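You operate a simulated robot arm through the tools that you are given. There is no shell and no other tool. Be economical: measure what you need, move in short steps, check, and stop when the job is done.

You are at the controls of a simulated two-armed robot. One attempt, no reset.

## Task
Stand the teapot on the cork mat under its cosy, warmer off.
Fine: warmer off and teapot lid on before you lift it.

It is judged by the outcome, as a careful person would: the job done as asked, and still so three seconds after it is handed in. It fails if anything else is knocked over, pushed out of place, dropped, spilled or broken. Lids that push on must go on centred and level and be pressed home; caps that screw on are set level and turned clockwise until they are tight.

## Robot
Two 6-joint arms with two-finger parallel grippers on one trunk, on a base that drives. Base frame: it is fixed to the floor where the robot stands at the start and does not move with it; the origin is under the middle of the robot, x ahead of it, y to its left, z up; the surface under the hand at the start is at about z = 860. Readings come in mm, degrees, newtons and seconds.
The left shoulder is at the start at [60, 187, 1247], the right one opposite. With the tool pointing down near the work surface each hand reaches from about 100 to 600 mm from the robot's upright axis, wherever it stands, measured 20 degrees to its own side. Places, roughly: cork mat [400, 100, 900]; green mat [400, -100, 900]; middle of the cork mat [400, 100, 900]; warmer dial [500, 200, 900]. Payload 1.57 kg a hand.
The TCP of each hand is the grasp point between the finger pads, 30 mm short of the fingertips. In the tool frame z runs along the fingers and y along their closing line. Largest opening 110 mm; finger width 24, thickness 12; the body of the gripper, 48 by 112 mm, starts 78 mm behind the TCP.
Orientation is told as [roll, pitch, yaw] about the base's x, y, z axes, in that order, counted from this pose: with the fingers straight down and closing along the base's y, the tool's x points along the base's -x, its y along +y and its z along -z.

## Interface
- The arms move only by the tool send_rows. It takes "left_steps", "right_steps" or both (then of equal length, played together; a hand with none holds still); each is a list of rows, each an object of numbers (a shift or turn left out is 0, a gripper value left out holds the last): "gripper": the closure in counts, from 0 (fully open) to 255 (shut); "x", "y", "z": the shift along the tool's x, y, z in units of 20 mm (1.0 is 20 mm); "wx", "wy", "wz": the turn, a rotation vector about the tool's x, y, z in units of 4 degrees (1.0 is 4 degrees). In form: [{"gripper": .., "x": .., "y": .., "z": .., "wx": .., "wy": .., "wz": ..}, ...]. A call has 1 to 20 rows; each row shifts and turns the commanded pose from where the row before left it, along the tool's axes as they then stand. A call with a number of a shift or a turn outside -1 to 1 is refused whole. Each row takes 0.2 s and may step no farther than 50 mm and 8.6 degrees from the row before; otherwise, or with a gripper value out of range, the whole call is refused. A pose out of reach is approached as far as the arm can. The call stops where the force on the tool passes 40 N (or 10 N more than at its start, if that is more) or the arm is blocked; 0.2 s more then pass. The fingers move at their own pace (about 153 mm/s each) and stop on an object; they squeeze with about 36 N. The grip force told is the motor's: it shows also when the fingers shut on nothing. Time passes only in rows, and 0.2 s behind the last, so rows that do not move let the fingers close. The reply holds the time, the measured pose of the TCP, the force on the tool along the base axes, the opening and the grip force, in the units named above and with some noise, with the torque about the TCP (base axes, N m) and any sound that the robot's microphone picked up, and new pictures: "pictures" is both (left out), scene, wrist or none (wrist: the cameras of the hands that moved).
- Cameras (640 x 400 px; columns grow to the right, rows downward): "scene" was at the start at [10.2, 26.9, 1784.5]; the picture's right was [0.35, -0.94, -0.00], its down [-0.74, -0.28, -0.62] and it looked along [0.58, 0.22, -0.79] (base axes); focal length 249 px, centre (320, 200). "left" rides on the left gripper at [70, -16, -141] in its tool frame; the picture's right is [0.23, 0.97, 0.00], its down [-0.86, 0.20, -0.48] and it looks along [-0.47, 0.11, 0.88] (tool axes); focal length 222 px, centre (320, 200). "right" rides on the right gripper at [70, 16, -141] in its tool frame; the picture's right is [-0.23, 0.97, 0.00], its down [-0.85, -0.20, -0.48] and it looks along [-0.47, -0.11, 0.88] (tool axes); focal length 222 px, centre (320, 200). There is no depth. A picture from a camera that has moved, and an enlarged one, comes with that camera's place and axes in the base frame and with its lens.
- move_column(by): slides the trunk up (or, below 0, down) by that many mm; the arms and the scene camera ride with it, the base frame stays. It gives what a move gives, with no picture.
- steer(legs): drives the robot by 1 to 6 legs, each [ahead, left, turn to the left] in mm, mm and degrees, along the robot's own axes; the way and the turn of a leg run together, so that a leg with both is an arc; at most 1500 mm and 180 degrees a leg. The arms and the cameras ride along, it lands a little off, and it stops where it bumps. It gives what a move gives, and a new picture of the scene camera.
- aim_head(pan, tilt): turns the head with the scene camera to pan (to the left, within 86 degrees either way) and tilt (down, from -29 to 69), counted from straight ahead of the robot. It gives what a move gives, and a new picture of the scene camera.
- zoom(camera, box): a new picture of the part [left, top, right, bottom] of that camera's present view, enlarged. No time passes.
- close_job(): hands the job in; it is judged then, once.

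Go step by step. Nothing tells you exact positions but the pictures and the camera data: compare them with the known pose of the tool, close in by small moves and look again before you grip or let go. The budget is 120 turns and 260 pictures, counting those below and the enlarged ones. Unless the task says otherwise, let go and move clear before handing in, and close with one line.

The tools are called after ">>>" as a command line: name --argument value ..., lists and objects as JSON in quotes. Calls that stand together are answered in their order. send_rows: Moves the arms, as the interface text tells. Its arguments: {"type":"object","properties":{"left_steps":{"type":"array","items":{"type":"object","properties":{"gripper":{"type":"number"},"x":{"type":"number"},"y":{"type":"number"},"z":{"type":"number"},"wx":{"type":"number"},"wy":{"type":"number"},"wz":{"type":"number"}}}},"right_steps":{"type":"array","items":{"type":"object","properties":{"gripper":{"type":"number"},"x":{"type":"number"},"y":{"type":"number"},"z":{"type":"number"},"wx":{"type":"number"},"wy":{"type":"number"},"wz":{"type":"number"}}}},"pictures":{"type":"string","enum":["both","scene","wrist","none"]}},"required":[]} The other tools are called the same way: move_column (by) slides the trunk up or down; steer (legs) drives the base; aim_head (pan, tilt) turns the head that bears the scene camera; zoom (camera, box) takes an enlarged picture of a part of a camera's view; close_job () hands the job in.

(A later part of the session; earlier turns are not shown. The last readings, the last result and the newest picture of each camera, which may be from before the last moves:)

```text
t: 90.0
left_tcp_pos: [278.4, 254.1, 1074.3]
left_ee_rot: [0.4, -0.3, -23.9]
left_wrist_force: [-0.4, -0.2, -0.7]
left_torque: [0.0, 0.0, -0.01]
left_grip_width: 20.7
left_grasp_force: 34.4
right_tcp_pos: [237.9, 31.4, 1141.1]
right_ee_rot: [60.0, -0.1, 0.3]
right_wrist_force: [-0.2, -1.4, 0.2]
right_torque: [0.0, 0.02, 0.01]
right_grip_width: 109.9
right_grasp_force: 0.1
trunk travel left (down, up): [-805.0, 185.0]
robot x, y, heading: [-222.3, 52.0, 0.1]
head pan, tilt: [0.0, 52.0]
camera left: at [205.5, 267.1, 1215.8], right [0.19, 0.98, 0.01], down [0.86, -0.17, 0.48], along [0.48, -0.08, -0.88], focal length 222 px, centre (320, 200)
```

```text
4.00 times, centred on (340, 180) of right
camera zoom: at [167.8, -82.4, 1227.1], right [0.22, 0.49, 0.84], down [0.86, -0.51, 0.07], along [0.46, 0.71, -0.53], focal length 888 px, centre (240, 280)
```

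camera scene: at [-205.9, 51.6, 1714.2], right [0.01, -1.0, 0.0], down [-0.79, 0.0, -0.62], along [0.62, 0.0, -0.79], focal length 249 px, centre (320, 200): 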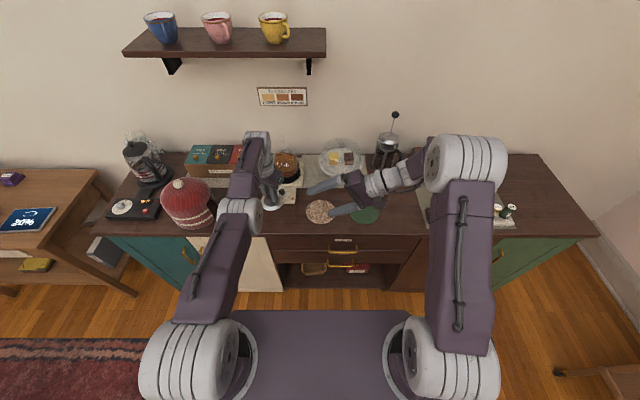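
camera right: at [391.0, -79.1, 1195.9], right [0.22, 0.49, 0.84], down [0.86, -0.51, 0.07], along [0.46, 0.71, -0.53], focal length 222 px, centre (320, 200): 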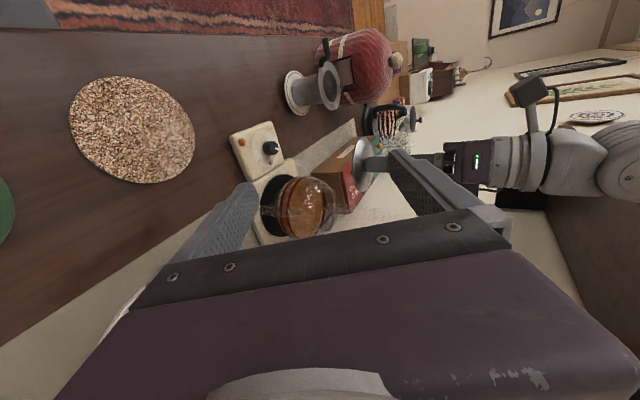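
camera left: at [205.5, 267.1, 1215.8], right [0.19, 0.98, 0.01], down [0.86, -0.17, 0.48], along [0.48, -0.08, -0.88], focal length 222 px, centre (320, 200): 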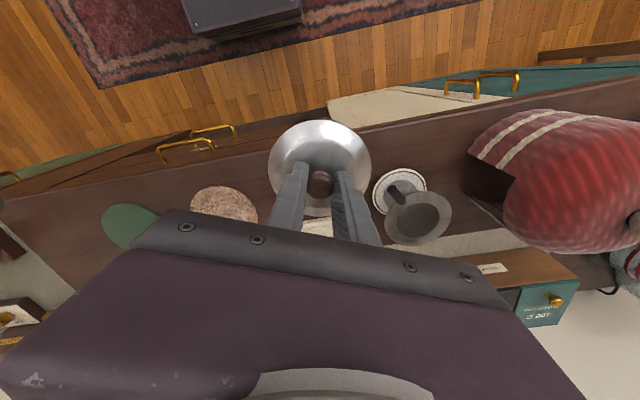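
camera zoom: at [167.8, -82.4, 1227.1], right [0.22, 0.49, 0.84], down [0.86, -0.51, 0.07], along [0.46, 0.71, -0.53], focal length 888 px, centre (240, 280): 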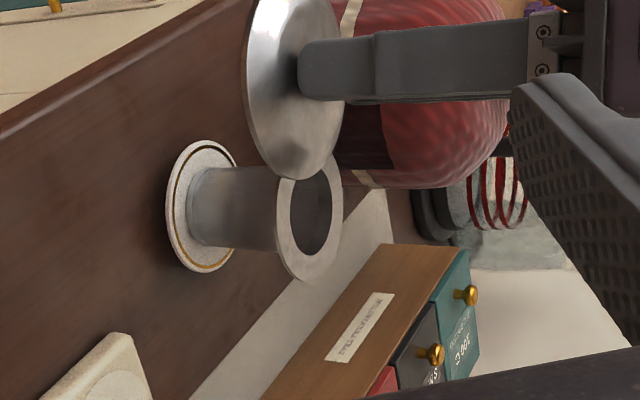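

Lid is still level in the grip. Driving forward again (to base x ≈ 35).

>>> steer --legs '[[257, 0, 0]]'

>>> zoom --camera "right" --box '[220, 120, 400, 250]'

>>> zoom --camera "left" --box '[180, 90, 420, 240]'

```text
t: 91.8
left_tcp_pos: [531.8, 256.6, 1074.9]
left_ee_rot: [0.5, -0.2, -23.6]
left_wrist_force: [-0.8, 0.1, -0.4]
left_torque: [-0.01, -0.03, 0.02]
left_grip_width: 20.7
left_grasp_force: 34.1
right_tcp_pos: [491.5, 35.0, 1142.9]
right_ee_rot: [60.0, -0.2, 0.5]
right_wrist_force: [0.8, -0.2, 0.5]
right_torque: [-0.01, -0.02, 0.0]
right_grip_width: 110.0
right_grasp_force: 0.0
trunk travel left (down, up): [-805.0, 185.0]
robot x, y, heading: [36.6, 53.1, 0.5]
head pan, tilt: [0.0, 52.0]
camera scene: at [45.9, 53.5, 1714.2], right [0.01, -1.0, 0.0], down [-0.79, -0.01, -0.62], along [0.62, 0.0, -0.79], focal length 249 px, centre (320, 200)
```

scene: 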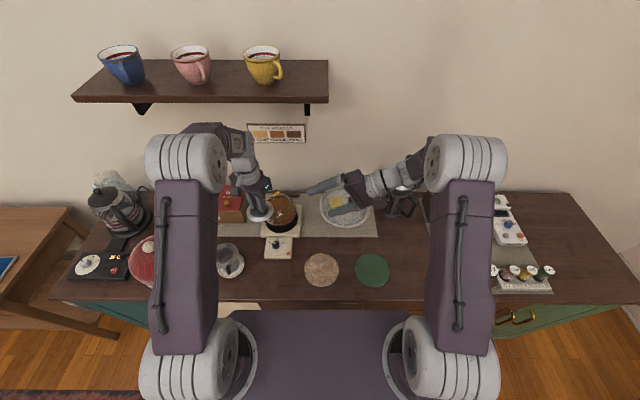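

```text
3.08 times, centred on (310, 185) of right
camera zoom: at [421.1, -79.7, 1227.5], right [0.22, 0.49, 0.84], down [0.86, -0.51, 0.07], along [0.46, 0.71, -0.53], focal length 684 px, centre (351, 246)
```

zoom: 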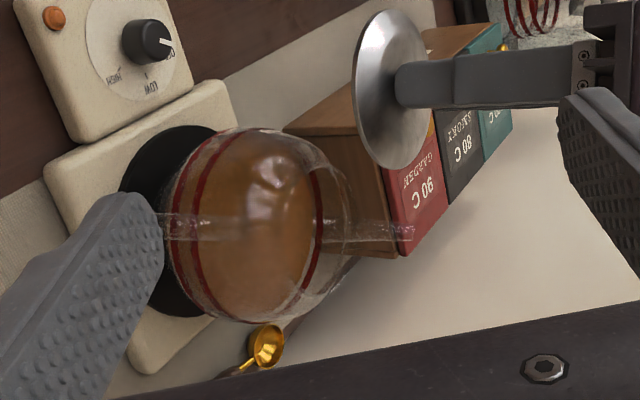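

```text
2.67 times, centred on (300, 165) of left
camera zoom: at [458.0, 269.9, 1216.0], right [0.18, 0.98, 0.01], down [0.86, -0.16, 0.49], along [0.48, -0.08, -0.87], focal length 592 px, centre (373, 293)
```

zoom: 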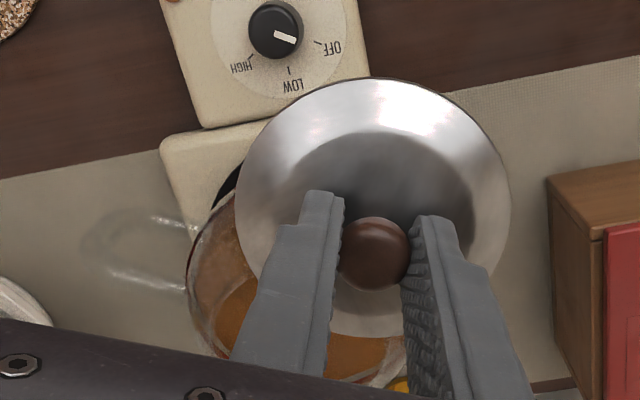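

>>> send_rows --left_steps '[{"x": -0.8, "y": -0.14}, {"x": -0.8, "y": -0.14}, {"x": -0.8, "y": -0.14}, {"x": -0.8, "y": -0.14}, {"x": -0.78, "y": -0.13}, {"z": 0.4}, {}]' --pictures "none"

>>> zoom --camera "right" --box '[240, 110, 380, 240]'

>>> zoom --camera "scene" --box '[255, 180, 325, 240]'

>>> zoom --camera "left" --box '[220, 80, 420, 210]'

```text
t: 93.4
left_tcp_pos: [598.6, 213.4, 1065.7]
left_ee_rot: [0.4, -0.3, -23.7]
left_wrist_force: [-0.4, 0.5, -1.1]
left_torque: [0.01, 0.01, 0.0]
left_grip_width: 20.9
left_grasp_force: 34.5
right_tcp_pos: [491.5, 35.0, 1142.3]
right_ee_rot: [60.1, -0.3, 0.5]
right_wrist_force: [0.2, 0.5, -0.4]
right_torque: [0.0, -0.02, -0.01]
right_grip_width: 110.0
right_grasp_force: 0.1
trunk travel left (down, up): [-805.0, 185.0]
robot x, y, heading: [33.2, 53.9, 0.2]
head pan, tilt: [0.0, 52.0]
```

```text
3.08 times, centred on (310, 175) of right
camera zoom: at [422.3, -79.7, 1227.1], right [0.22, 0.49, 0.84], down [0.86, -0.51, 0.07], along [0.46, 0.71, -0.53], focal length 684 px, centre (351, 277)
```

zoom: 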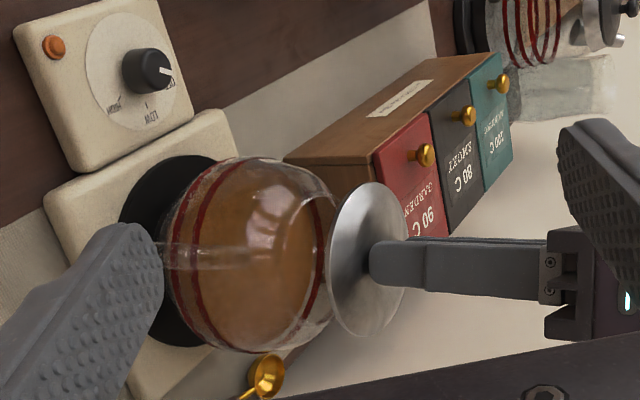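

```text
6.67 times, centred on (290, 210) of scene
camera zoom: at [47.6, 53.4, 1714.2], right [0.01, -1.0, 0.0], down [-0.79, -0.01, -0.62], along [0.62, 0.0, -0.79], focal length 1662 px, centre (520, 133)
```

zoom: 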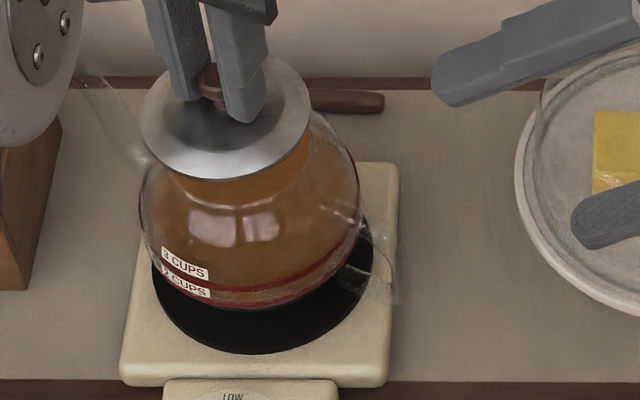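

```text
3.08 times, centred on (320, 145) of left
camera zoom: at [526.3, 226.0, 1207.1], right [0.18, 0.98, 0.01], down [0.86, -0.16, 0.48], along [0.48, -0.08, -0.88], focal length 684 px, centre (320, 369)
```

zoom: 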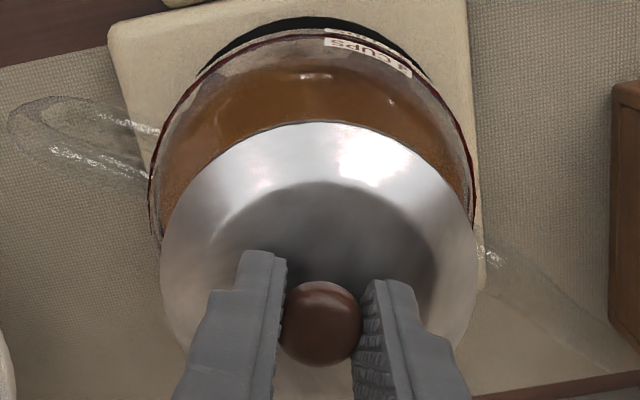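

Alignment is within about 2 mm; I make a small correction and lower stepwise.

>>> send_rows --left_steps '[{"x": -0.1, "y": -0.04}, {"z": 0.4}, {"z": 0.4}, {}]' --pictures "none"

>>> zoom --camera "right" --box '[260, 130, 360, 230]'

>>> zoom --camera "scene" --box '[260, 190, 320, 240]'

```text
t: 94.4
left_tcp_pos: [601.9, 211.6, 1049.4]
left_ee_rot: [0.5, -0.3, -23.8]
left_wrist_force: [-0.4, -0.1, -1.4]
left_torque: [0.01, 0.03, 0.02]
left_grip_width: 21.1
left_grasp_force: 34.6
right_tcp_pos: [492.0, 35.2, 1141.9]
right_ee_rot: [60.0, 0.0, 0.5]
right_wrist_force: [0.4, 1.2, 0.1]
right_torque: [0.01, -0.02, 0.01]
right_grip_width: 110.2
right_grasp_force: 0.1
trunk travel left (down, up): [-805.0, 185.0]
robot x, y, heading: [31.6, 51.1, 0.5]
head pan, tilt: [0.0, 52.0]
```

```text
4.00 times, centred on (310, 180) of right
camera zoom: at [422.5, -79.7, 1227.0], right [0.22, 0.49, 0.84], down [0.86, -0.51, 0.07], along [0.46, 0.71, -0.53], focal length 888 px, centre (360, 280)
```

zoom: 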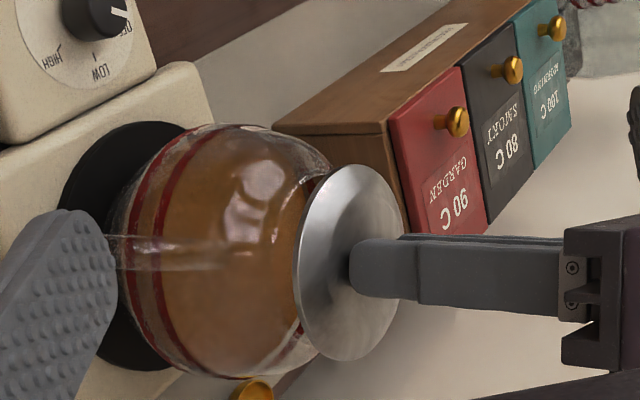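

```text
8.00 times, centred on (290, 215) of scene
camera zoom: at [48.0, 53.4, 1714.2], right [0.01, -1.0, 0.0], down [-0.79, -0.01, -0.62], along [0.62, 0.0, -0.79], focal length 1994 px, centre (560, 80)
```

zoom: 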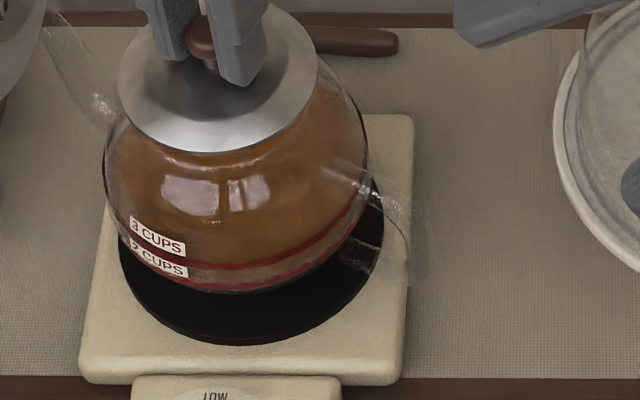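

>>> send_rows --left_steps '[{"x": 0.11, "y": 0.06}, {"z": 0.25}, {"z": 0.15}, {}]' --pictures "none"

>>> zoom --camera "right" --box '[260, 130, 360, 230]'

>>> zoom --camera "scene" --box '[260, 190, 320, 240]'

>>> zoom --camera "left" --box '[220, 80, 420, 210]'

```text
t: 95.4
left_tcp_pos: [599.7, 213.7, 1042.2]
left_ee_rot: [0.4, -0.3, -23.7]
left_wrist_force: [0.1, 0.5, 0.2]
left_torque: [0.0, 0.03, -0.03]
left_grip_width: 21.0
left_grasp_force: 33.7
right_tcp_pos: [490.9, 35.4, 1141.1]
right_ee_rot: [60.0, -0.1, 0.5]
right_wrist_force: [0.6, 0.4, -0.2]
right_torque: [0.0, -0.02, 0.0]
right_grip_width: 109.9
right_grasp_force: 0.0
trunk travel left (down, up): [-805.0, 185.0]
robot x, y, heading: [33.5, 50.6, 0.7]
head pan, tilt: [0.0, 52.0]
```

```text
4.00 times, centred on (310, 180) of right
camera zoom: at [422.5, -79.6, 1227.0], right [0.22, 0.49, 0.84], down [0.86, -0.51, 0.07], along [0.46, 0.71, -0.53], focal length 888 px, centre (360, 280)
```

zoom: 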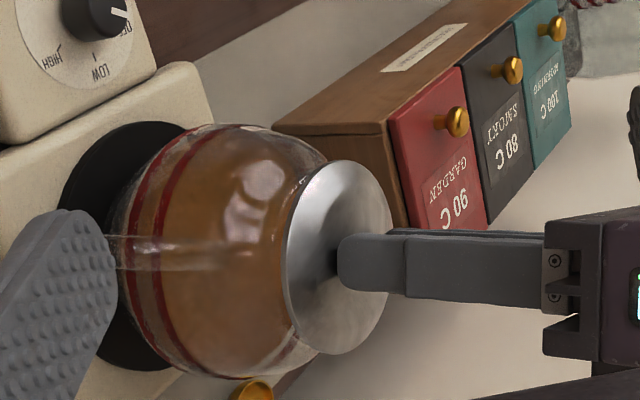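

```text
8.00 times, centred on (290, 215) of scene
camera zoom: at [47.9, 53.5, 1714.2], right [0.01, -1.0, 0.0], down [-0.79, -0.01, -0.62], along [0.62, 0.0, -0.79], focal length 1994 px, centre (560, 80)
```

zoom: 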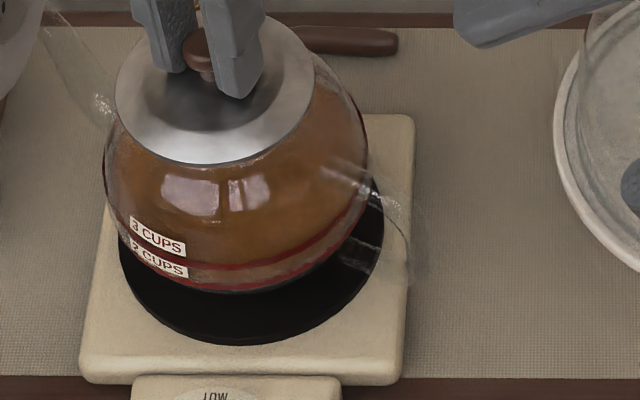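

```text
3.08 times, centred on (320, 145) of left
camera zoom: at [527.8, 225.9, 1183.1], right [0.18, 0.98, 0.01], down [0.86, -0.16, 0.48], along [0.48, -0.08, -0.87], focal length 684 px, centre (320, 369)
```

zoom: 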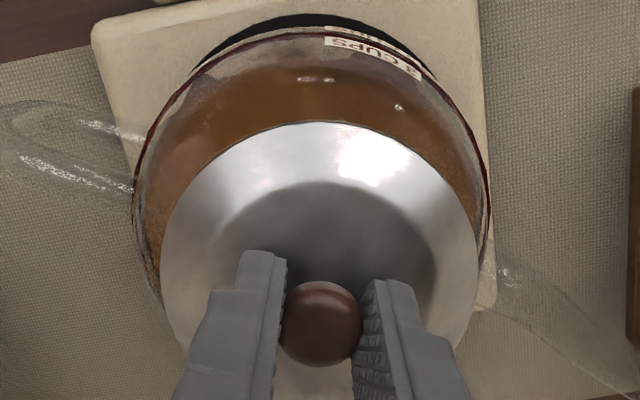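

Views agree within ±2 mm on average. I lower in 2 mm steps until contact.

>>> send_rows --left_steps '[{"z": 0.1}, {"z": 0.1}, {"z": 0.1}, {}]' --pictures "none"

>>> zoom --camera "right" --box '[285, 150, 345, 225]'

>>> zoom --camera "scene" --box '[270, 190, 310, 225]'

```text
t: 96.4
left_tcp_pos: [601.0, 213.0, 1036.0]
left_ee_rot: [0.3, -0.3, -23.7]
left_wrist_force: [0.2, -0.2, -0.2]
left_torque: [-0.02, 0.02, -0.01]
left_grip_width: 20.7
left_grasp_force: 34.9
right_tcp_pos: [491.8, 34.9, 1142.4]
right_ee_rot: [60.1, -0.1, 0.4]
right_wrist_force: [0.0, -0.1, 0.4]
right_torque: [-0.01, 0.02, 0.0]
right_grip_width: 110.1
right_grasp_force: 0.0
trunk travel left (down, up): [-805.0, 185.0]
robot x, y, heading: [36.3, 53.2, 0.6]
head pan, tilt: [0.0, 52.0]
```

```text
5.33 times, centred on (315, 188) of right
camera zoom: at [422.6, -79.6, 1227.0], right [0.22, 0.49, 0.84], down [0.86, -0.51, 0.07], along [0.46, 0.71, -0.53], focal length 1185 px, centre (347, 267)
```

zoom: 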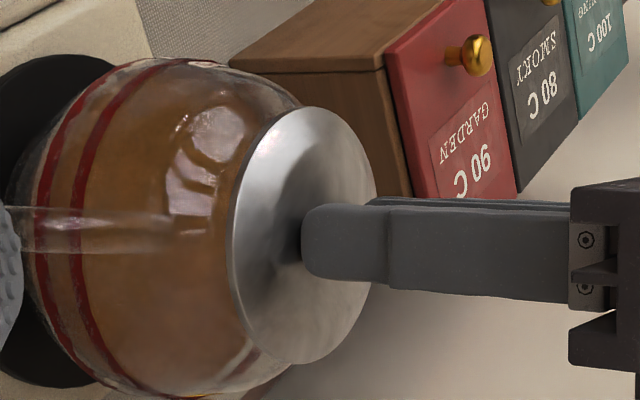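

```text
11.43 times, centred on (290, 208) of scene
camera zoom: at [48.1, 53.5, 1714.2], right [0.01, -1.0, 0.0], down [-0.79, -0.01, -0.62], along [0.62, 0.0, -0.79], focal length 2849 px, centre (663, 114)
```

zoom: 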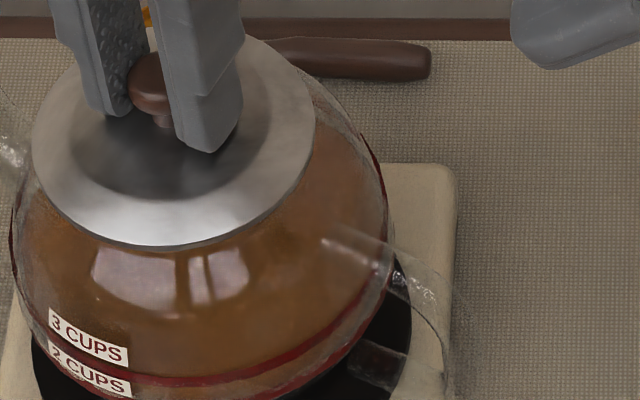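

>>> send_rows --left_steps '[{"z": 0.1}, {"z": 0.1}, {"z": 0.1}, {}]' --pictures "none"

>>> zoom --camera "right" --box '[285, 150, 345, 225]'

>>> zoom --camera "scene" --box '[265, 190, 315, 235]'

```text
t: 97.4
left_tcp_pos: [598.9, 213.7, 1034.7]
left_ee_rot: [0.6, -0.6, -23.7]
left_wrist_force: [7.0, 2.2, 32.1]
left_torque: [0.06, 0.13, -0.04]
left_grip_width: 21.0
left_grasp_force: 34.7
right_tcp_pos: [489.2, 34.9, 1144.2]
right_ee_rot: [60.1, -0.2, 0.4]
right_wrist_force: [0.1, -0.2, -0.5]
right_torque: [0.01, 0.0, 0.0]
right_grip_width: 109.9
right_grasp_force: 0.1
trunk travel left (down, up): [-805.0, 185.0]
robot x, y, heading: [29.7, 54.4, 0.9]
head pan, tilt: [0.0, 52.0]
```

```text
5.33 times, centred on (315, 188) of right
camera zoom: at [419.7, -80.5, 1228.3], right [0.22, 0.49, 0.85], down [0.86, -0.51, 0.07], along [0.46, 0.71, -0.53], focal length 1185 px, centre (347, 267)
```

zoom: 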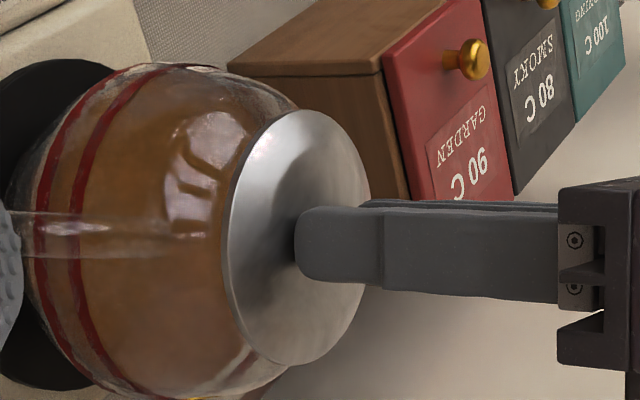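

```text
8.89 times, centred on (290, 212) of scene
camera zoom: at [43.9, 52.2, 1714.7], right [0.01, -1.0, 0.0], down [-0.79, -0.01, -0.62], along [0.62, 0.01, -0.79], focal length 2216 px, centre (587, 89)
```

zoom: 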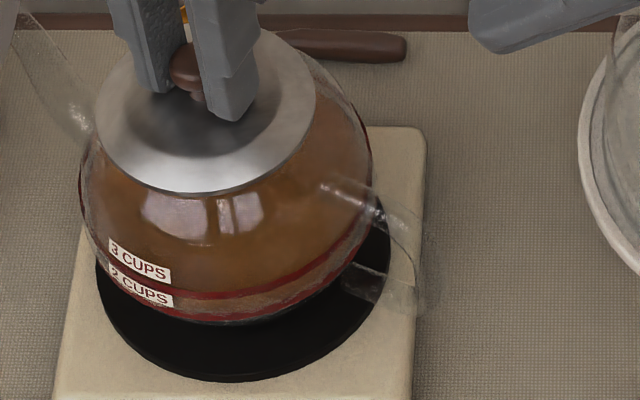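

Contact at 32 N. I wiggle ±2 mm under light pressure to see whether the lid drops into the mouth.

>>> send_rows --left_steps '[{"x": -0.1}, {"x": 0.1, "y": -0.1}, {"y": 0.1, "x": 0.1}, {"x": -0.1, "y": 0.1}, {"y": -0.1}, {}]' --pictures "none"

>>> zoom --camera "right" --box '[260, 130, 360, 230]'

```text
t: 98.8
left_tcp_pos: [597.3, 214.0, 1033.5]
left_ee_rot: [0.6, -0.5, -23.8]
left_wrist_force: [6.5, 3.7, 37.1]
left_torque: [-0.2, -0.36, 0.0]
left_grip_width: 21.0
left_grasp_force: 34.1
right_tcp_pos: [487.6, 34.1, 1143.7]
right_ee_rot: [60.2, -0.4, 0.6]
right_wrist_force: [0.1, -0.6, 0.1]
right_torque: [0.01, 0.0, 0.03]
right_grip_width: 110.4
right_grasp_force: 0.1
trunk travel left (down, up): [-805.0, 185.0]
robot x, y, heading: [29.1, 55.6, 0.4]
head pan, tilt: [0.0, 52.0]
```

```text
4.00 times, centred on (310, 180) of right
camera zoom: at [418.7, -80.3, 1228.3], right [0.22, 0.49, 0.85], down [0.86, -0.51, 0.07], along [0.46, 0.71, -0.53], focal length 888 px, centre (360, 280)
```

zoom: 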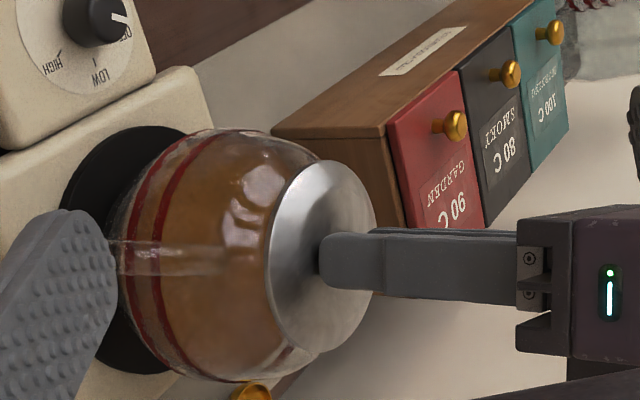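

The lid edge is at rim height (~989), so it appears seated. I release and rise a little to inspect.

>>> send_rows --left_steps '[{"z": -0.1}, {"gripper": 190}, {}, {"gripper": 165}, {"z": -0.5}, {"z": -1}, {"z": -1}, {}]' --pictures "none"

>>> zoom --camera "right" --box '[260, 130, 360, 230]'

>>> zoom --camera "scene" --box '[265, 185, 315, 235]'

>>> zoom --camera "left" --box '[220, 80, 420, 210]'

```text
t: 100.6
left_tcp_pos: [599.7, 212.5, 1080.7]
left_ee_rot: [0.4, -0.2, -23.6]
left_wrist_force: [-0.9, 0.4, 0.2]
left_torque: [-0.01, 0.02, -0.04]
left_grip_width: 38.9
left_grasp_force: 0.1
right_tcp_pos: [492.1, 35.0, 1141.7]
right_ee_rot: [60.1, 0.0, 0.5]
right_wrist_force: [0.4, -0.1, -0.4]
right_torque: [0.0, -0.01, 0.0]
right_grip_width: 110.2
right_grasp_force: 0.0
trunk travel left (down, up): [-805.0, 185.0]
robot x, y, heading: [36.7, 53.6, 0.5]
head pan, tilt: [0.0, 52.0]
```

```text
4.00 times, centred on (310, 180) of right
camera zoom: at [423.3, -79.9, 1226.7], right [0.22, 0.49, 0.84], down [0.86, -0.51, 0.07], along [0.46, 0.71, -0.53], focal length 888 px, centre (360, 280)
```

zoom: 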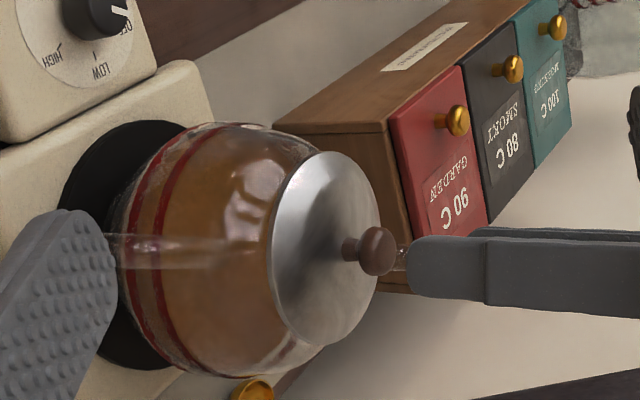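

```text
8.00 times, centred on (290, 210) of scene
camera zoom: at [49.1, 53.2, 1714.2], right [0.01, -1.0, 0.0], down [-0.79, -0.01, -0.61], along [0.61, 0.01, -0.79], focal length 1994 px, centre (560, 120)
```

zoom: 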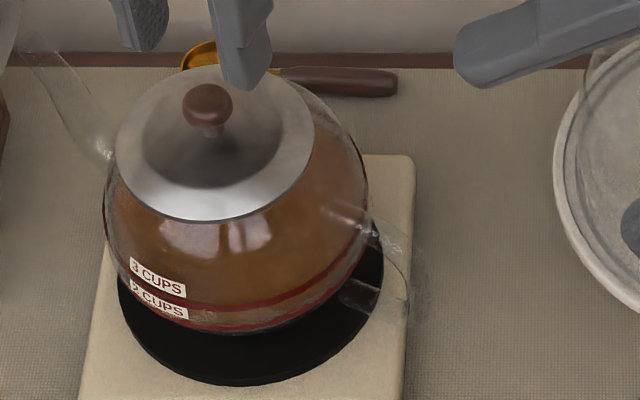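

```text
3.08 times, centred on (320, 145) of left
camera zoom: at [526.9, 225.2, 1223.1], right [0.18, 0.98, 0.01], down [0.86, -0.16, 0.48], along [0.48, -0.08, -0.88], focal length 684 px, centre (320, 369)
```

zoom: 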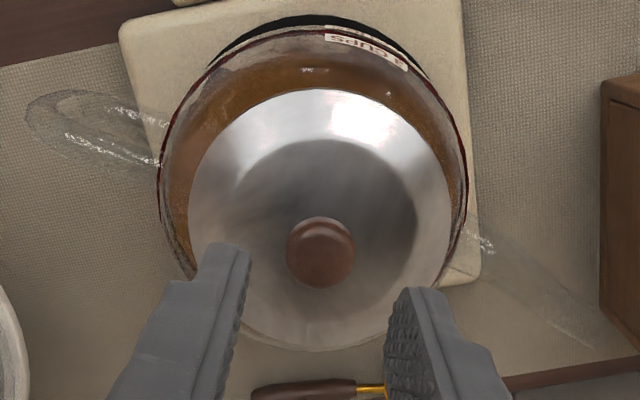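

The lid looks centred and level. I press it home with closed fingers on the knob.

>>> send_rows --left_steps '[{"gripper": 255, "x": 0.1}, {}, {"z": 0.5}, {"z": 0.5}, {"z": 0.3}, {"z": 0.2}, {"z": 0.15}, {"z": 0.15}, {"z": 0.15}, {"z": 0.15}, {"z": 0.15}, {"z": 0.15}]' --pictures "none"

>>> zoom --camera "right" --box '[260, 130, 360, 230]'

```text
t: 102.4
left_tcp_pos: [598.7, 213.9, 1055.5]
left_ee_rot: [0.8, -1.1, -23.8]
left_wrist_force: [-7.2, 0.0, 24.2]
left_torque: [0.01, 0.46, 0.0]
left_grip_width: 0.1
left_grasp_force: 21.1
right_tcp_pos: [487.6, 34.8, 1143.7]
right_ee_rot: [60.0, -0.3, 0.6]
right_wrist_force: [-0.3, 0.9, -0.3]
right_torque: [0.01, 0.0, 0.02]
right_grip_width: 109.9
right_grasp_force: 0.0
trunk travel left (down, up): [-805.0, 185.0]
robot x, y, heading: [32.0, 48.3, 0.4]
head pan, tilt: [0.0, 52.0]
stopped in row 8 (left hand): the force on the tool passed its limit at 43 N (the readings are from after the stop); the commanded pose is now the measured one
```

```text
4.00 times, centred on (310, 180) of right
camera zoom: at [419.2, -80.2, 1228.2], right [0.22, 0.49, 0.85], down [0.86, -0.51, 0.07], along [0.46, 0.71, -0.53], focal length 888 px, centre (360, 280)
```

zoom: 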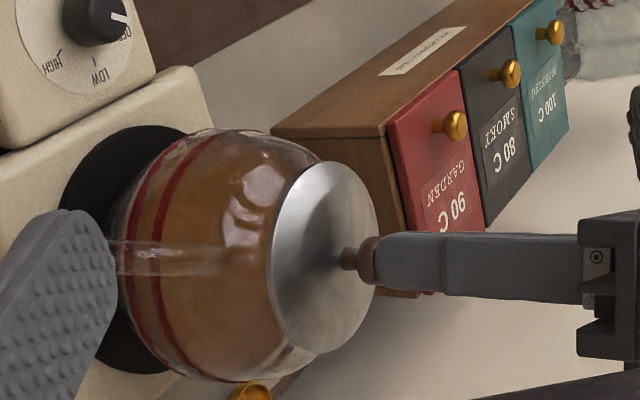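

>>> send_rows --left_steps '[{"z": -1}, {"z": -1}, {"x": 1, "y": 0.5}, {"x": 1, "y": 0.5}, {"x": 1, "y": 0.5}, {"x": 1, "y": 0.5}, {"x": 1, "y": 0.5}]' --pictures "none"

>>> send_rows --right_steps '[{"y": -0.87, "z": 0.5}, {"y": -0.87, "z": 0.5}, {"y": -0.87, "z": 0.5}, {"y": -0.87, "z": 0.5}, {"wx": -1}, {"wx": -1}, {"wx": -1}, {"wx": -1}]' --pictures "wrist"

>>> zoom --camera "right" --box '[280, 120, 380, 220]'

```text
t: 104.0
left_tcp_pos: [524.8, 302.0, 1089.9]
left_ee_rot: [0.7, -1.0, -23.7]
left_wrist_force: [0.7, -0.1, 1.2]
left_torque: [-0.02, -0.03, 0.01]
left_grip_width: 0.0
left_grasp_force: 21.2
right_tcp_pos: [491.5, 35.6, 1141.8]
right_ee_rot: [60.1, -0.2, 0.4]
right_wrist_force: [0.2, 0.8, 0.3]
right_torque: [-0.01, 0.0, 0.0]
right_grip_width: 110.0
right_grasp_force: 0.2
trunk travel left (down, up): [-805.0, 185.0]
robot x, y, heading: [32.8, 56.2, 0.6]
head pan, tilt: [0.0, 52.0]
```

```text
t: 105.8
left_tcp_pos: [526.4, 300.7, 1090.9]
left_ee_rot: [0.7, -0.8, -23.7]
left_wrist_force: [0.2, 0.5, -0.2]
left_torque: [0.0, -0.01, 0.0]
left_grip_width: 0.1
left_grasp_force: 21.8
right_tcp_pos: [491.9, 34.2, 1061.8]
right_ee_rot: [76.1, -0.1, 0.5]
right_wrist_force: [0.5, 0.8, 0.5]
right_torque: [-0.01, -0.02, 0.01]
right_grip_width: 109.8
right_grasp_force: 0.1
trunk travel left (down, up): [-805.0, 185.0]
robot x, y, heading: [30.7, 51.4, 0.2]
head pan, tilt: [0.0, 52.0]
camera right: at [423.7, -99.5, 1111.9], right [0.22, 0.24, 0.95], down [0.86, -0.51, -0.08], along [0.46, 0.83, -0.32], focal length 222 px, centre (320, 200)
```

right: 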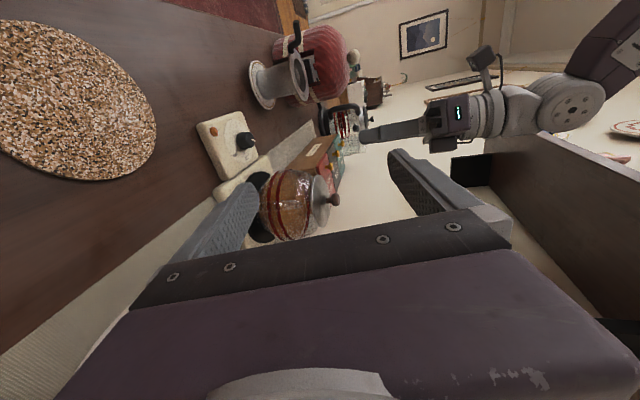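

```text
4.00 times, centred on (330, 170) of right
camera zoom: at [423.7, -99.5, 1111.9], right [0.22, 0.24, 0.95], down [0.86, -0.51, -0.08], along [0.46, 0.83, -0.32], focal length 888 px, centre (280, 320)
```

zoom: 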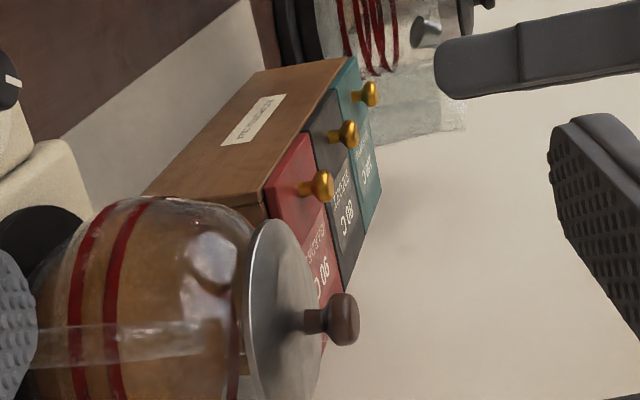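

>>> zoom --camera "right" --box '[255, 155, 355, 255]'

>>> zoom --camera "right" --box '[315, 165, 345, 215]'

```text
4.00 times, centred on (305, 205) of right
camera zoom: at [423.7, -99.5, 1111.9], right [0.22, 0.24, 0.95], down [0.86, -0.51, -0.08], along [0.46, 0.83, -0.32], focal length 888 px, centre (380, 180)
```

zoom: 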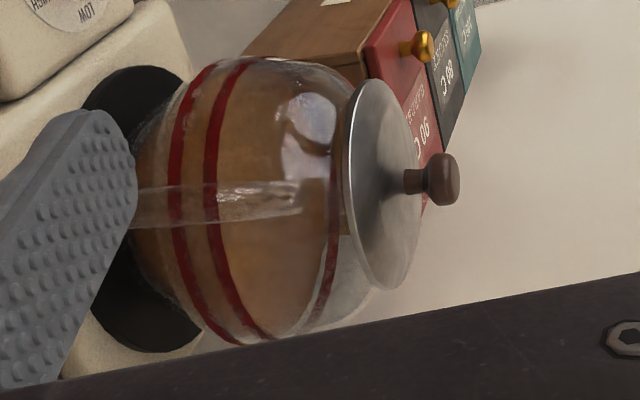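

```text
8.00 times, centred on (330, 190) of right
camera zoom: at [423.7, -99.5, 1111.9], right [0.22, 0.24, 0.95], down [0.86, -0.51, -0.08], along [0.46, 0.83, -0.32], focal length 1777 px, centre (240, 280)
```

zoom: 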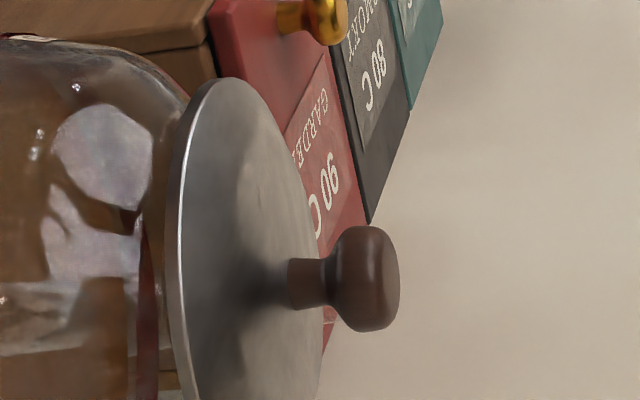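

The lid sits flat and level on the rim. Next: the handle, whose outer bar is at about (550, 120), sticking out toward (−0.47, −0.88). I bring the right hand back to pointing down, raised and pulled back, then drive left.

>>> send_rows --right_steps '[{"y": 0.97, "z": -0.24}, {"y": 0.97, "z": -0.24}, {"y": 0.97, "z": -0.24}, {"y": 0.97, "z": -0.24, "x": 0.5}, {"wx": 1, "x": 1}, {"wx": 1, "x": 1}, {"wx": 1, "x": 1}, {"wx": 1, "x": 1}, {"wx": 1}, {"wx": 1}, {"wx": 1}, {"wx": 1}, {"wx": 1}, {"wx": 1}, {"wx": 1}, {"wx": 1}, {"wx": 1}, {"wx": 1}, {"wx": 1}, {"wx": 1}]' --pictures "none"

>>> send_rows --right_steps '[{"wx": 1}, {"wx": 1}, {"wx": 1}, {}]' --left_steps '[{"z": -0.5, "wx": -0.1, "wy": 0.2}, {"z": -0.5}, {"z": -0.5}, {}]' --pictures "none"

>>> steer --legs '[[0, 195, 0]]'

```text
t: 110.0
left_tcp_pos: [527.2, 302.8, 1090.1]
left_ee_rot: [0.6, -0.8, -23.6]
left_wrist_force: [0.8, -0.4, -0.9]
left_torque: [-0.03, -0.02, 0.03]
left_grip_width: 0.0
left_grasp_force: 21.3
right_tcp_pos: [400.8, 33.8, 1142.5]
right_ee_rot: [11.9, -0.1, 0.6]
right_wrist_force: [-0.4, -1.3, -0.4]
right_torque: [0.03, 0.0, 0.02]
right_grip_width: 109.9
right_grasp_force: 0.0
trunk travel left (down, up): [-805.0, 185.0]
robot x, y, heading: [32.6, 54.5, 0.4]
head pan, tilt: [0.0, 52.0]
```

```text
t: 111.0
left_tcp_pos: [527.1, 301.8, 1120.0]
left_ee_rot: [1.2, 0.0, -23.7]
left_wrist_force: [0.4, -0.3, -0.4]
left_torque: [0.02, -0.01, 0.0]
left_grip_width: 0.0
left_grasp_force: 21.1
right_tcp_pos: [401.9, 34.6, 1141.9]
right_ee_rot: [0.0, -0.3, 0.5]
right_wrist_force: [-0.1, 1.4, 0.2]
right_torque: [-0.03, -0.02, 0.01]
right_grip_width: 109.9
right_grasp_force: 0.1
trunk travel left (down, up): [-805.0, 185.0]
robot x, y, heading: [34.5, 49.6, 0.5]
head pan, tilt: [0.0, 52.0]
```

```text
t: 112.6
left_tcp_pos: [525.1, 498.0, 1121.6]
left_ee_rot: [1.2, 0.0, -23.6]
left_wrist_force: [-0.7, -1.1, -0.4]
left_torque: [-0.02, -0.02, -0.03]
left_grip_width: 0.0
left_grasp_force: 21.7
right_tcp_pos: [401.0, 232.0, 1142.3]
right_ee_rot: [0.1, -0.2, 0.6]
right_wrist_force: [0.3, -0.3, -0.2]
right_torque: [0.03, -0.01, -0.01]
right_grip_width: 109.9
right_grasp_force: 0.1
trunk travel left (down, up): [-805.0, 185.0]
robot x, y, heading: [29.8, 249.2, 0.7]
head pan, tilt: [0.0, 52.0]
camera scene: at [46.0, 248.5, 1714.2], right [0.01, -1.0, 0.0], down [-0.79, -0.01, -0.62], along [0.62, 0.01, -0.79], focal length 249 px, centre (320, 200)
```

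scene: 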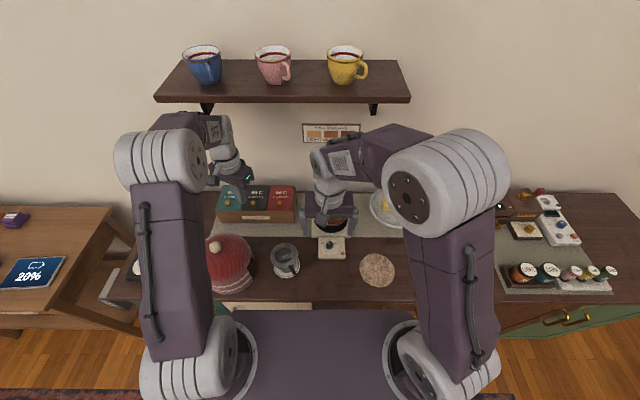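

>>> send_rows --right_steps '[{"x": -0.94, "y": -0.68}, {"x": -0.94, "y": -0.68}, {"x": -0.94, "y": -0.68}, {"x": -0.94, "y": -0.68}, {"x": -0.94, "y": -0.68}, {"x": -0.94, "y": -0.68}, {"x": -0.94, "y": -0.68}, {"x": -0.94, "y": -0.68, "gripper": 100}, {"wz": -1}, {"wz": -1}, {"wz": -1}, {"wz": -1}, {"wz": -1}, {"wz": -1}, {"wz": -1}, {"wz": -1}, {"wz": -1}, {"wz": -1}, {"wz": -1}, {"wz": -1}]' --pictures "none"

>>> send_rows --right_steps '[{"wz": -1}, {"wz": -1}, {"wz": -1}, {"wz": -0.5}, {"z": 1}, {"z": 1}, {}]'

>>> zoom --camera "right" --box '[220, 90, 420, 220]'

>>> zoom --camera "scene" --box '[300, 180, 400, 250]'

```text
t: 116.8
left_tcp_pos: [524.2, 500.2, 1120.3]
left_ee_rot: [1.1, 0.1, -23.6]
left_wrist_force: [0.0, 0.1, 0.4]
left_torque: [0.03, -0.05, 0.0]
left_grip_width: 0.0
left_grasp_force: 21.5
right_tcp_pos: [550.2, 126.5, 1142.4]
right_ee_rot: [-0.1, 0.0, 48.7]
right_wrist_force: [0.5, 0.1, 0.1]
right_torque: [-0.03, 0.04, -0.01]
right_grip_width: 66.5
right_grasp_force: 0.1
trunk travel left (down, up): [-805.0, 185.0]
robot x, y, heading: [31.5, 252.9, 0.7]
head pan, tilt: [0.0, 52.0]
```

```text
t: 118.4
left_tcp_pos: [524.3, 500.9, 1120.9]
left_ee_rot: [1.1, -0.1, -23.6]
left_wrist_force: [0.4, 0.6, -0.4]
left_torque: [-0.01, -0.02, -0.02]
left_grip_width: 0.0
left_grasp_force: 21.4
right_tcp_pos: [551.7, 125.9, 1101.1]
right_ee_rot: [0.0, -0.1, 62.6]
right_wrist_force: [-0.3, -0.4, -0.3]
right_torque: [0.0, 0.0, -0.02]
right_grip_width: 66.9
right_grasp_force: 0.1
trunk travel left (down, up): [-805.0, 185.0]
robot x, y, heading: [32.6, 250.7, 0.5]
head pan, tilt: [0.0, 52.0]
camera scene: at [45.6, 252.2, 1714.2], right [0.01, -1.0, 0.0], down [-0.79, -0.01, -0.62], along [0.62, 0.01, -0.79], focal length 249 px, centre (320, 200)
camera right: at [504.4, 71.5, 1243.4], right [-0.76, 0.65, 0.0], down [0.57, 0.67, 0.48], along [0.31, 0.36, -0.88], focal length 222 px, centre (320, 200)
```

scene: 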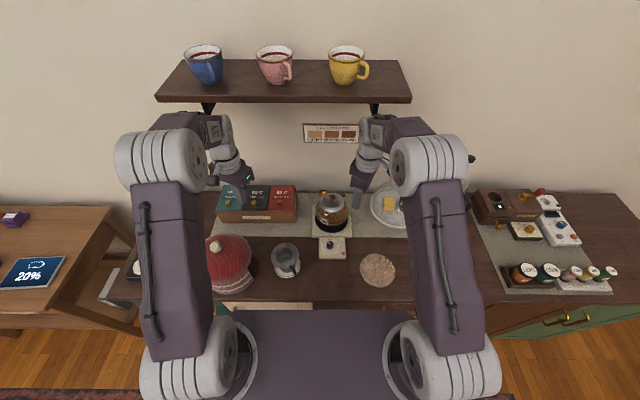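
right: 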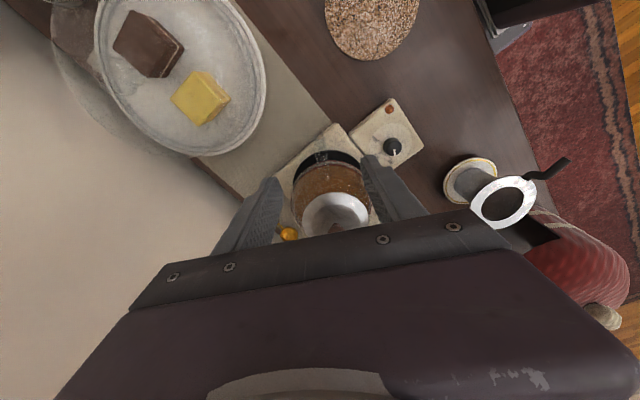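

```text
3.08 times, centred on (320, 155) of right
camera zoom: at [504.4, 71.5, 1243.4], right [-0.76, 0.65, 0.0], down [0.57, 0.67, 0.48], along [0.31, 0.36, -0.88], focal length 684 px, centre (320, 338)
```

zoom: 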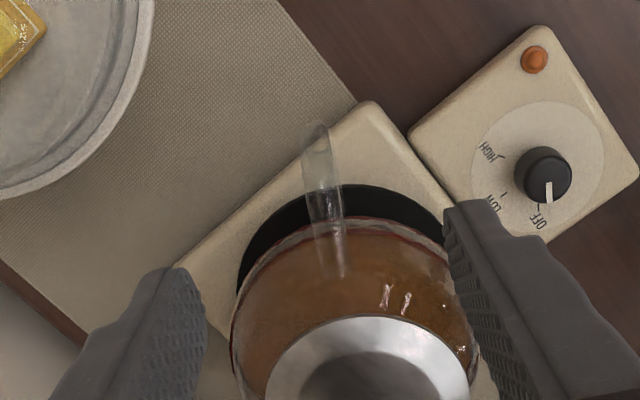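

```text
5.71 times, centred on (350, 215) of scene
camera zoom: at [45.6, 252.2, 1714.2], right [0.01, -1.0, 0.0], down [-0.79, -0.01, -0.62], along [0.62, 0.01, -0.79], focal length 1424 px, centre (149, 114)
```

zoom: 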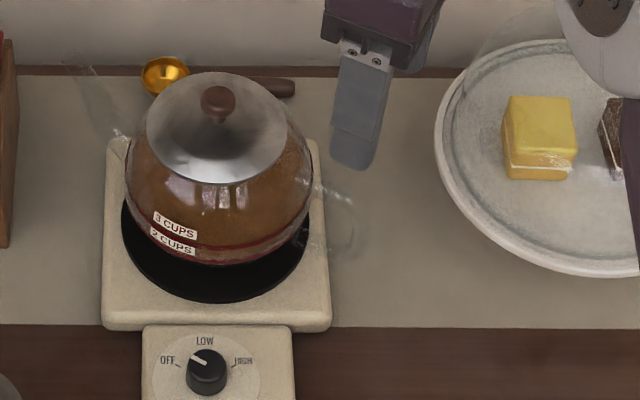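

The handle's outer bar lies right under the right TCP (≈(551,126), z 925–980), closing line across it. I descend toward z 958 and look before gripping.

>>> send_rows --right_steps '[{"z": 0.8}, {"z": 0.8}, {"z": 0.8}, {"z": 0.8}, {"z": 0.8}, {"z": 0.8}, {"z": 0.6}, {}]' --pictures "none"

>>> zoom --camera "right" --box '[240, 90, 400, 210]'

>>> zoom --camera "scene" --box '[310, 190, 380, 250]'

```text
t: 120.2
left_tcp_pos: [525.0, 500.5, 1120.2]
left_ee_rot: [1.1, -0.1, -23.6]
left_wrist_force: [-0.5, -0.2, -1.1]
left_torque: [0.0, -0.01, 0.0]
left_grip_width: 0.0
left_grasp_force: 21.5
right_tcp_pos: [552.3, 128.6, 993.1]
right_ee_rot: [0.0, -0.1, 62.7]
right_wrist_force: [-0.3, 0.3, 0.8]
right_torque: [0.01, 0.01, 0.0]
right_grip_width: 67.0
right_grasp_force: 0.1
trunk travel left (down, up): [-805.0, 185.0]
robot x, y, heading: [28.6, 248.7, 0.7]
head pan, tilt: [0.0, 52.0]
```

```text
3.33 times, centred on (320, 150) of right
camera zoom: at [505.6, 73.8, 1134.7], right [-0.76, 0.65, 0.0], down [0.57, 0.67, 0.48], along [0.31, 0.36, -0.88], focal length 740 px, centre (320, 367)
```

zoom: 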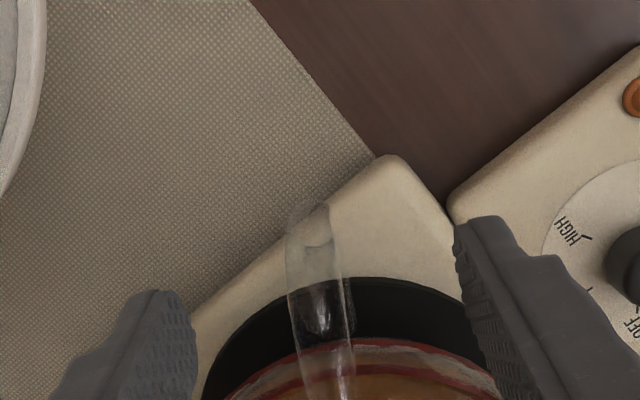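

```text
6.67 times, centred on (345, 220) of scene
camera zoom: at [46.0, 252.2, 1714.2], right [0.01, -1.0, 0.0], down [-0.79, -0.01, -0.62], along [0.62, 0.01, -0.79], focal length 1662 px, centre (153, 67)
```

zoom: 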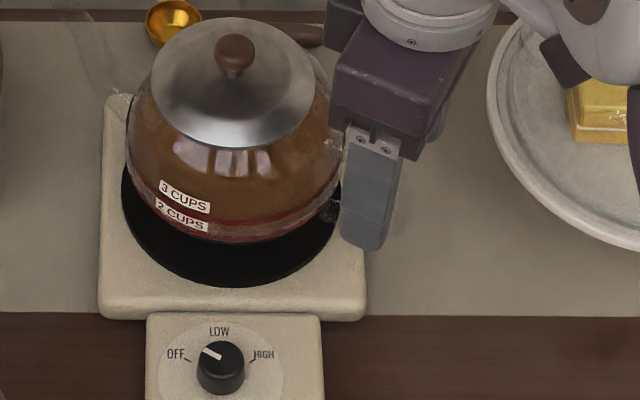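

>>> send_rows --right_steps '[{"z": 0.6}, {"z": 0.6}, {"z": 0.6}, {}]' --pictures "none"

>>> zoom --camera "right" --box '[240, 110, 400, 230]'

>>> zoom --camera "scene" --box '[310, 190, 380, 250]'

```text
t: 121.2
left_tcp_pos: [525.2, 500.5, 1120.1]
left_ee_rot: [1.1, 0.0, -23.7]
left_wrist_force: [0.2, -1.1, 0.2]
left_torque: [0.01, 0.03, -0.02]
left_grip_width: 0.0
left_grasp_force: 21.1
right_tcp_pos: [552.3, 127.4, 957.9]
right_ee_rot: [-0.1, 0.0, 62.5]
right_wrist_force: [0.0, 0.3, 0.1]
right_torque: [0.0, -0.02, -0.02]
right_grip_width: 66.9
right_grasp_force: 0.1
trunk travel left (down, up): [-805.0, 185.0]
robot x, y, heading: [31.7, 249.2, 0.6]
head pan, tilt: [0.0, 52.0]
```

```text
3.33 times, centred on (320, 170) of right
camera zoom: at [505.9, 72.8, 1099.2], right [-0.76, 0.65, 0.0], down [0.57, 0.67, 0.48], along [0.31, 0.36, -0.88], focal length 740 px, centre (320, 300)
```

zoom: 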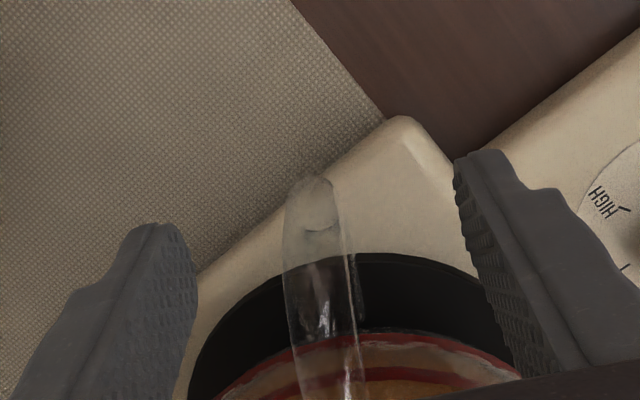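

```text
6.67 times, centred on (345, 220) of scene
camera zoom: at [46.0, 252.2, 1714.2], right [0.01, -1.0, 0.0], down [-0.79, -0.01, -0.62], along [0.62, 0.01, -0.79], focal length 1662 px, centre (153, 67)
```

zoom: 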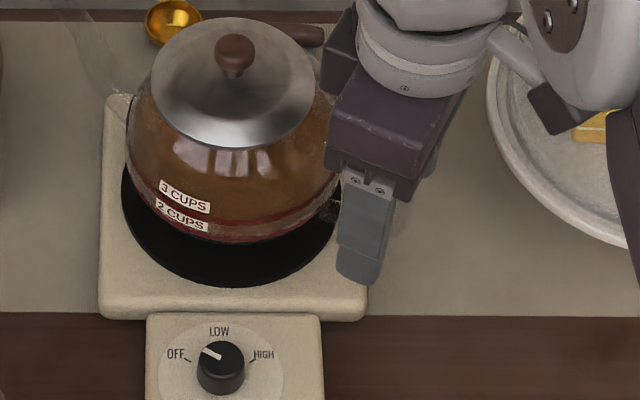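

>>> send_rows --right_steps '[{"gripper": 180}, {}, {"gripper": 210}, {}, {"gripper": 255}, {}, {}]' --pictures "none"

>>> zoom --camera "right" --box '[240, 110, 400, 230]'

>>> zoom --camera "scene" --box '[310, 190, 380, 250]'

```text
t: 122.8
left_tcp_pos: [524.6, 500.3, 1120.7]
left_ee_rot: [1.1, 0.1, -23.6]
left_wrist_force: [0.1, 0.1, -0.2]
left_torque: [0.0, 0.03, 0.01]
left_grip_width: 0.2
left_grasp_force: 21.3
right_tcp_pos: [552.9, 127.5, 958.4]
right_ee_rot: [-0.1, -0.2, 62.5]
right_wrist_force: [2.3, -1.0, 1.7]
right_torque: [0.21, -0.02, -0.25]
right_grip_width: 13.4
right_grasp_force: 30.3
trunk travel left (down, up): [-805.0, 185.0]
robot x, y, heading: [31.7, 250.5, 0.6]
head pan, tilt: [0.0, 52.0]
```

```text
3.33 times, centred on (320, 170) of right
camera zoom: at [506.3, 72.7, 1099.5], right [-0.76, 0.65, 0.0], down [0.57, 0.67, 0.48], along [0.31, 0.36, -0.88], focal length 740 px, centre (320, 300)
```

zoom: 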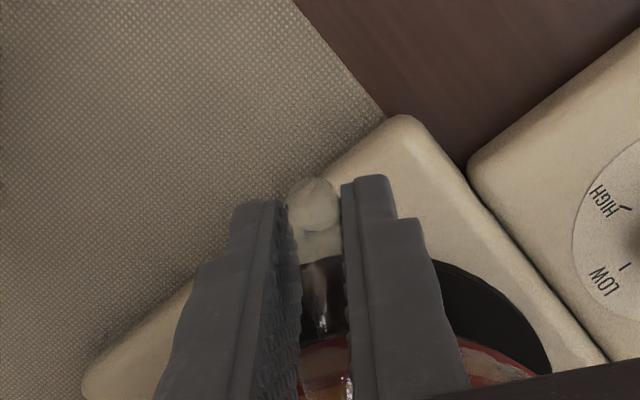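

```text
6.67 times, centred on (345, 220) of scene
camera zoom: at [46.4, 252.0, 1714.2], right [0.01, -1.0, 0.0], down [-0.79, -0.01, -0.62], along [0.62, 0.01, -0.79], focal length 1662 px, centre (153, 67)
```

zoom: 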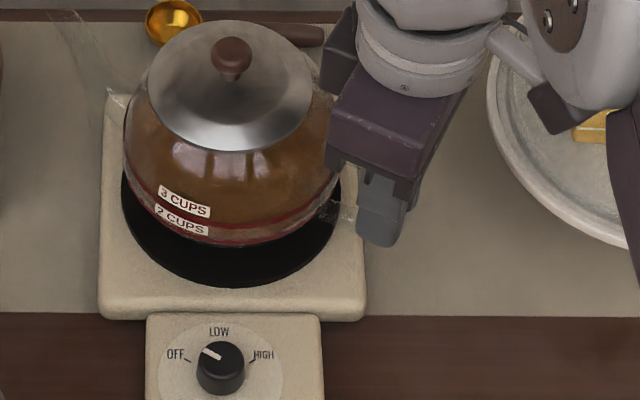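

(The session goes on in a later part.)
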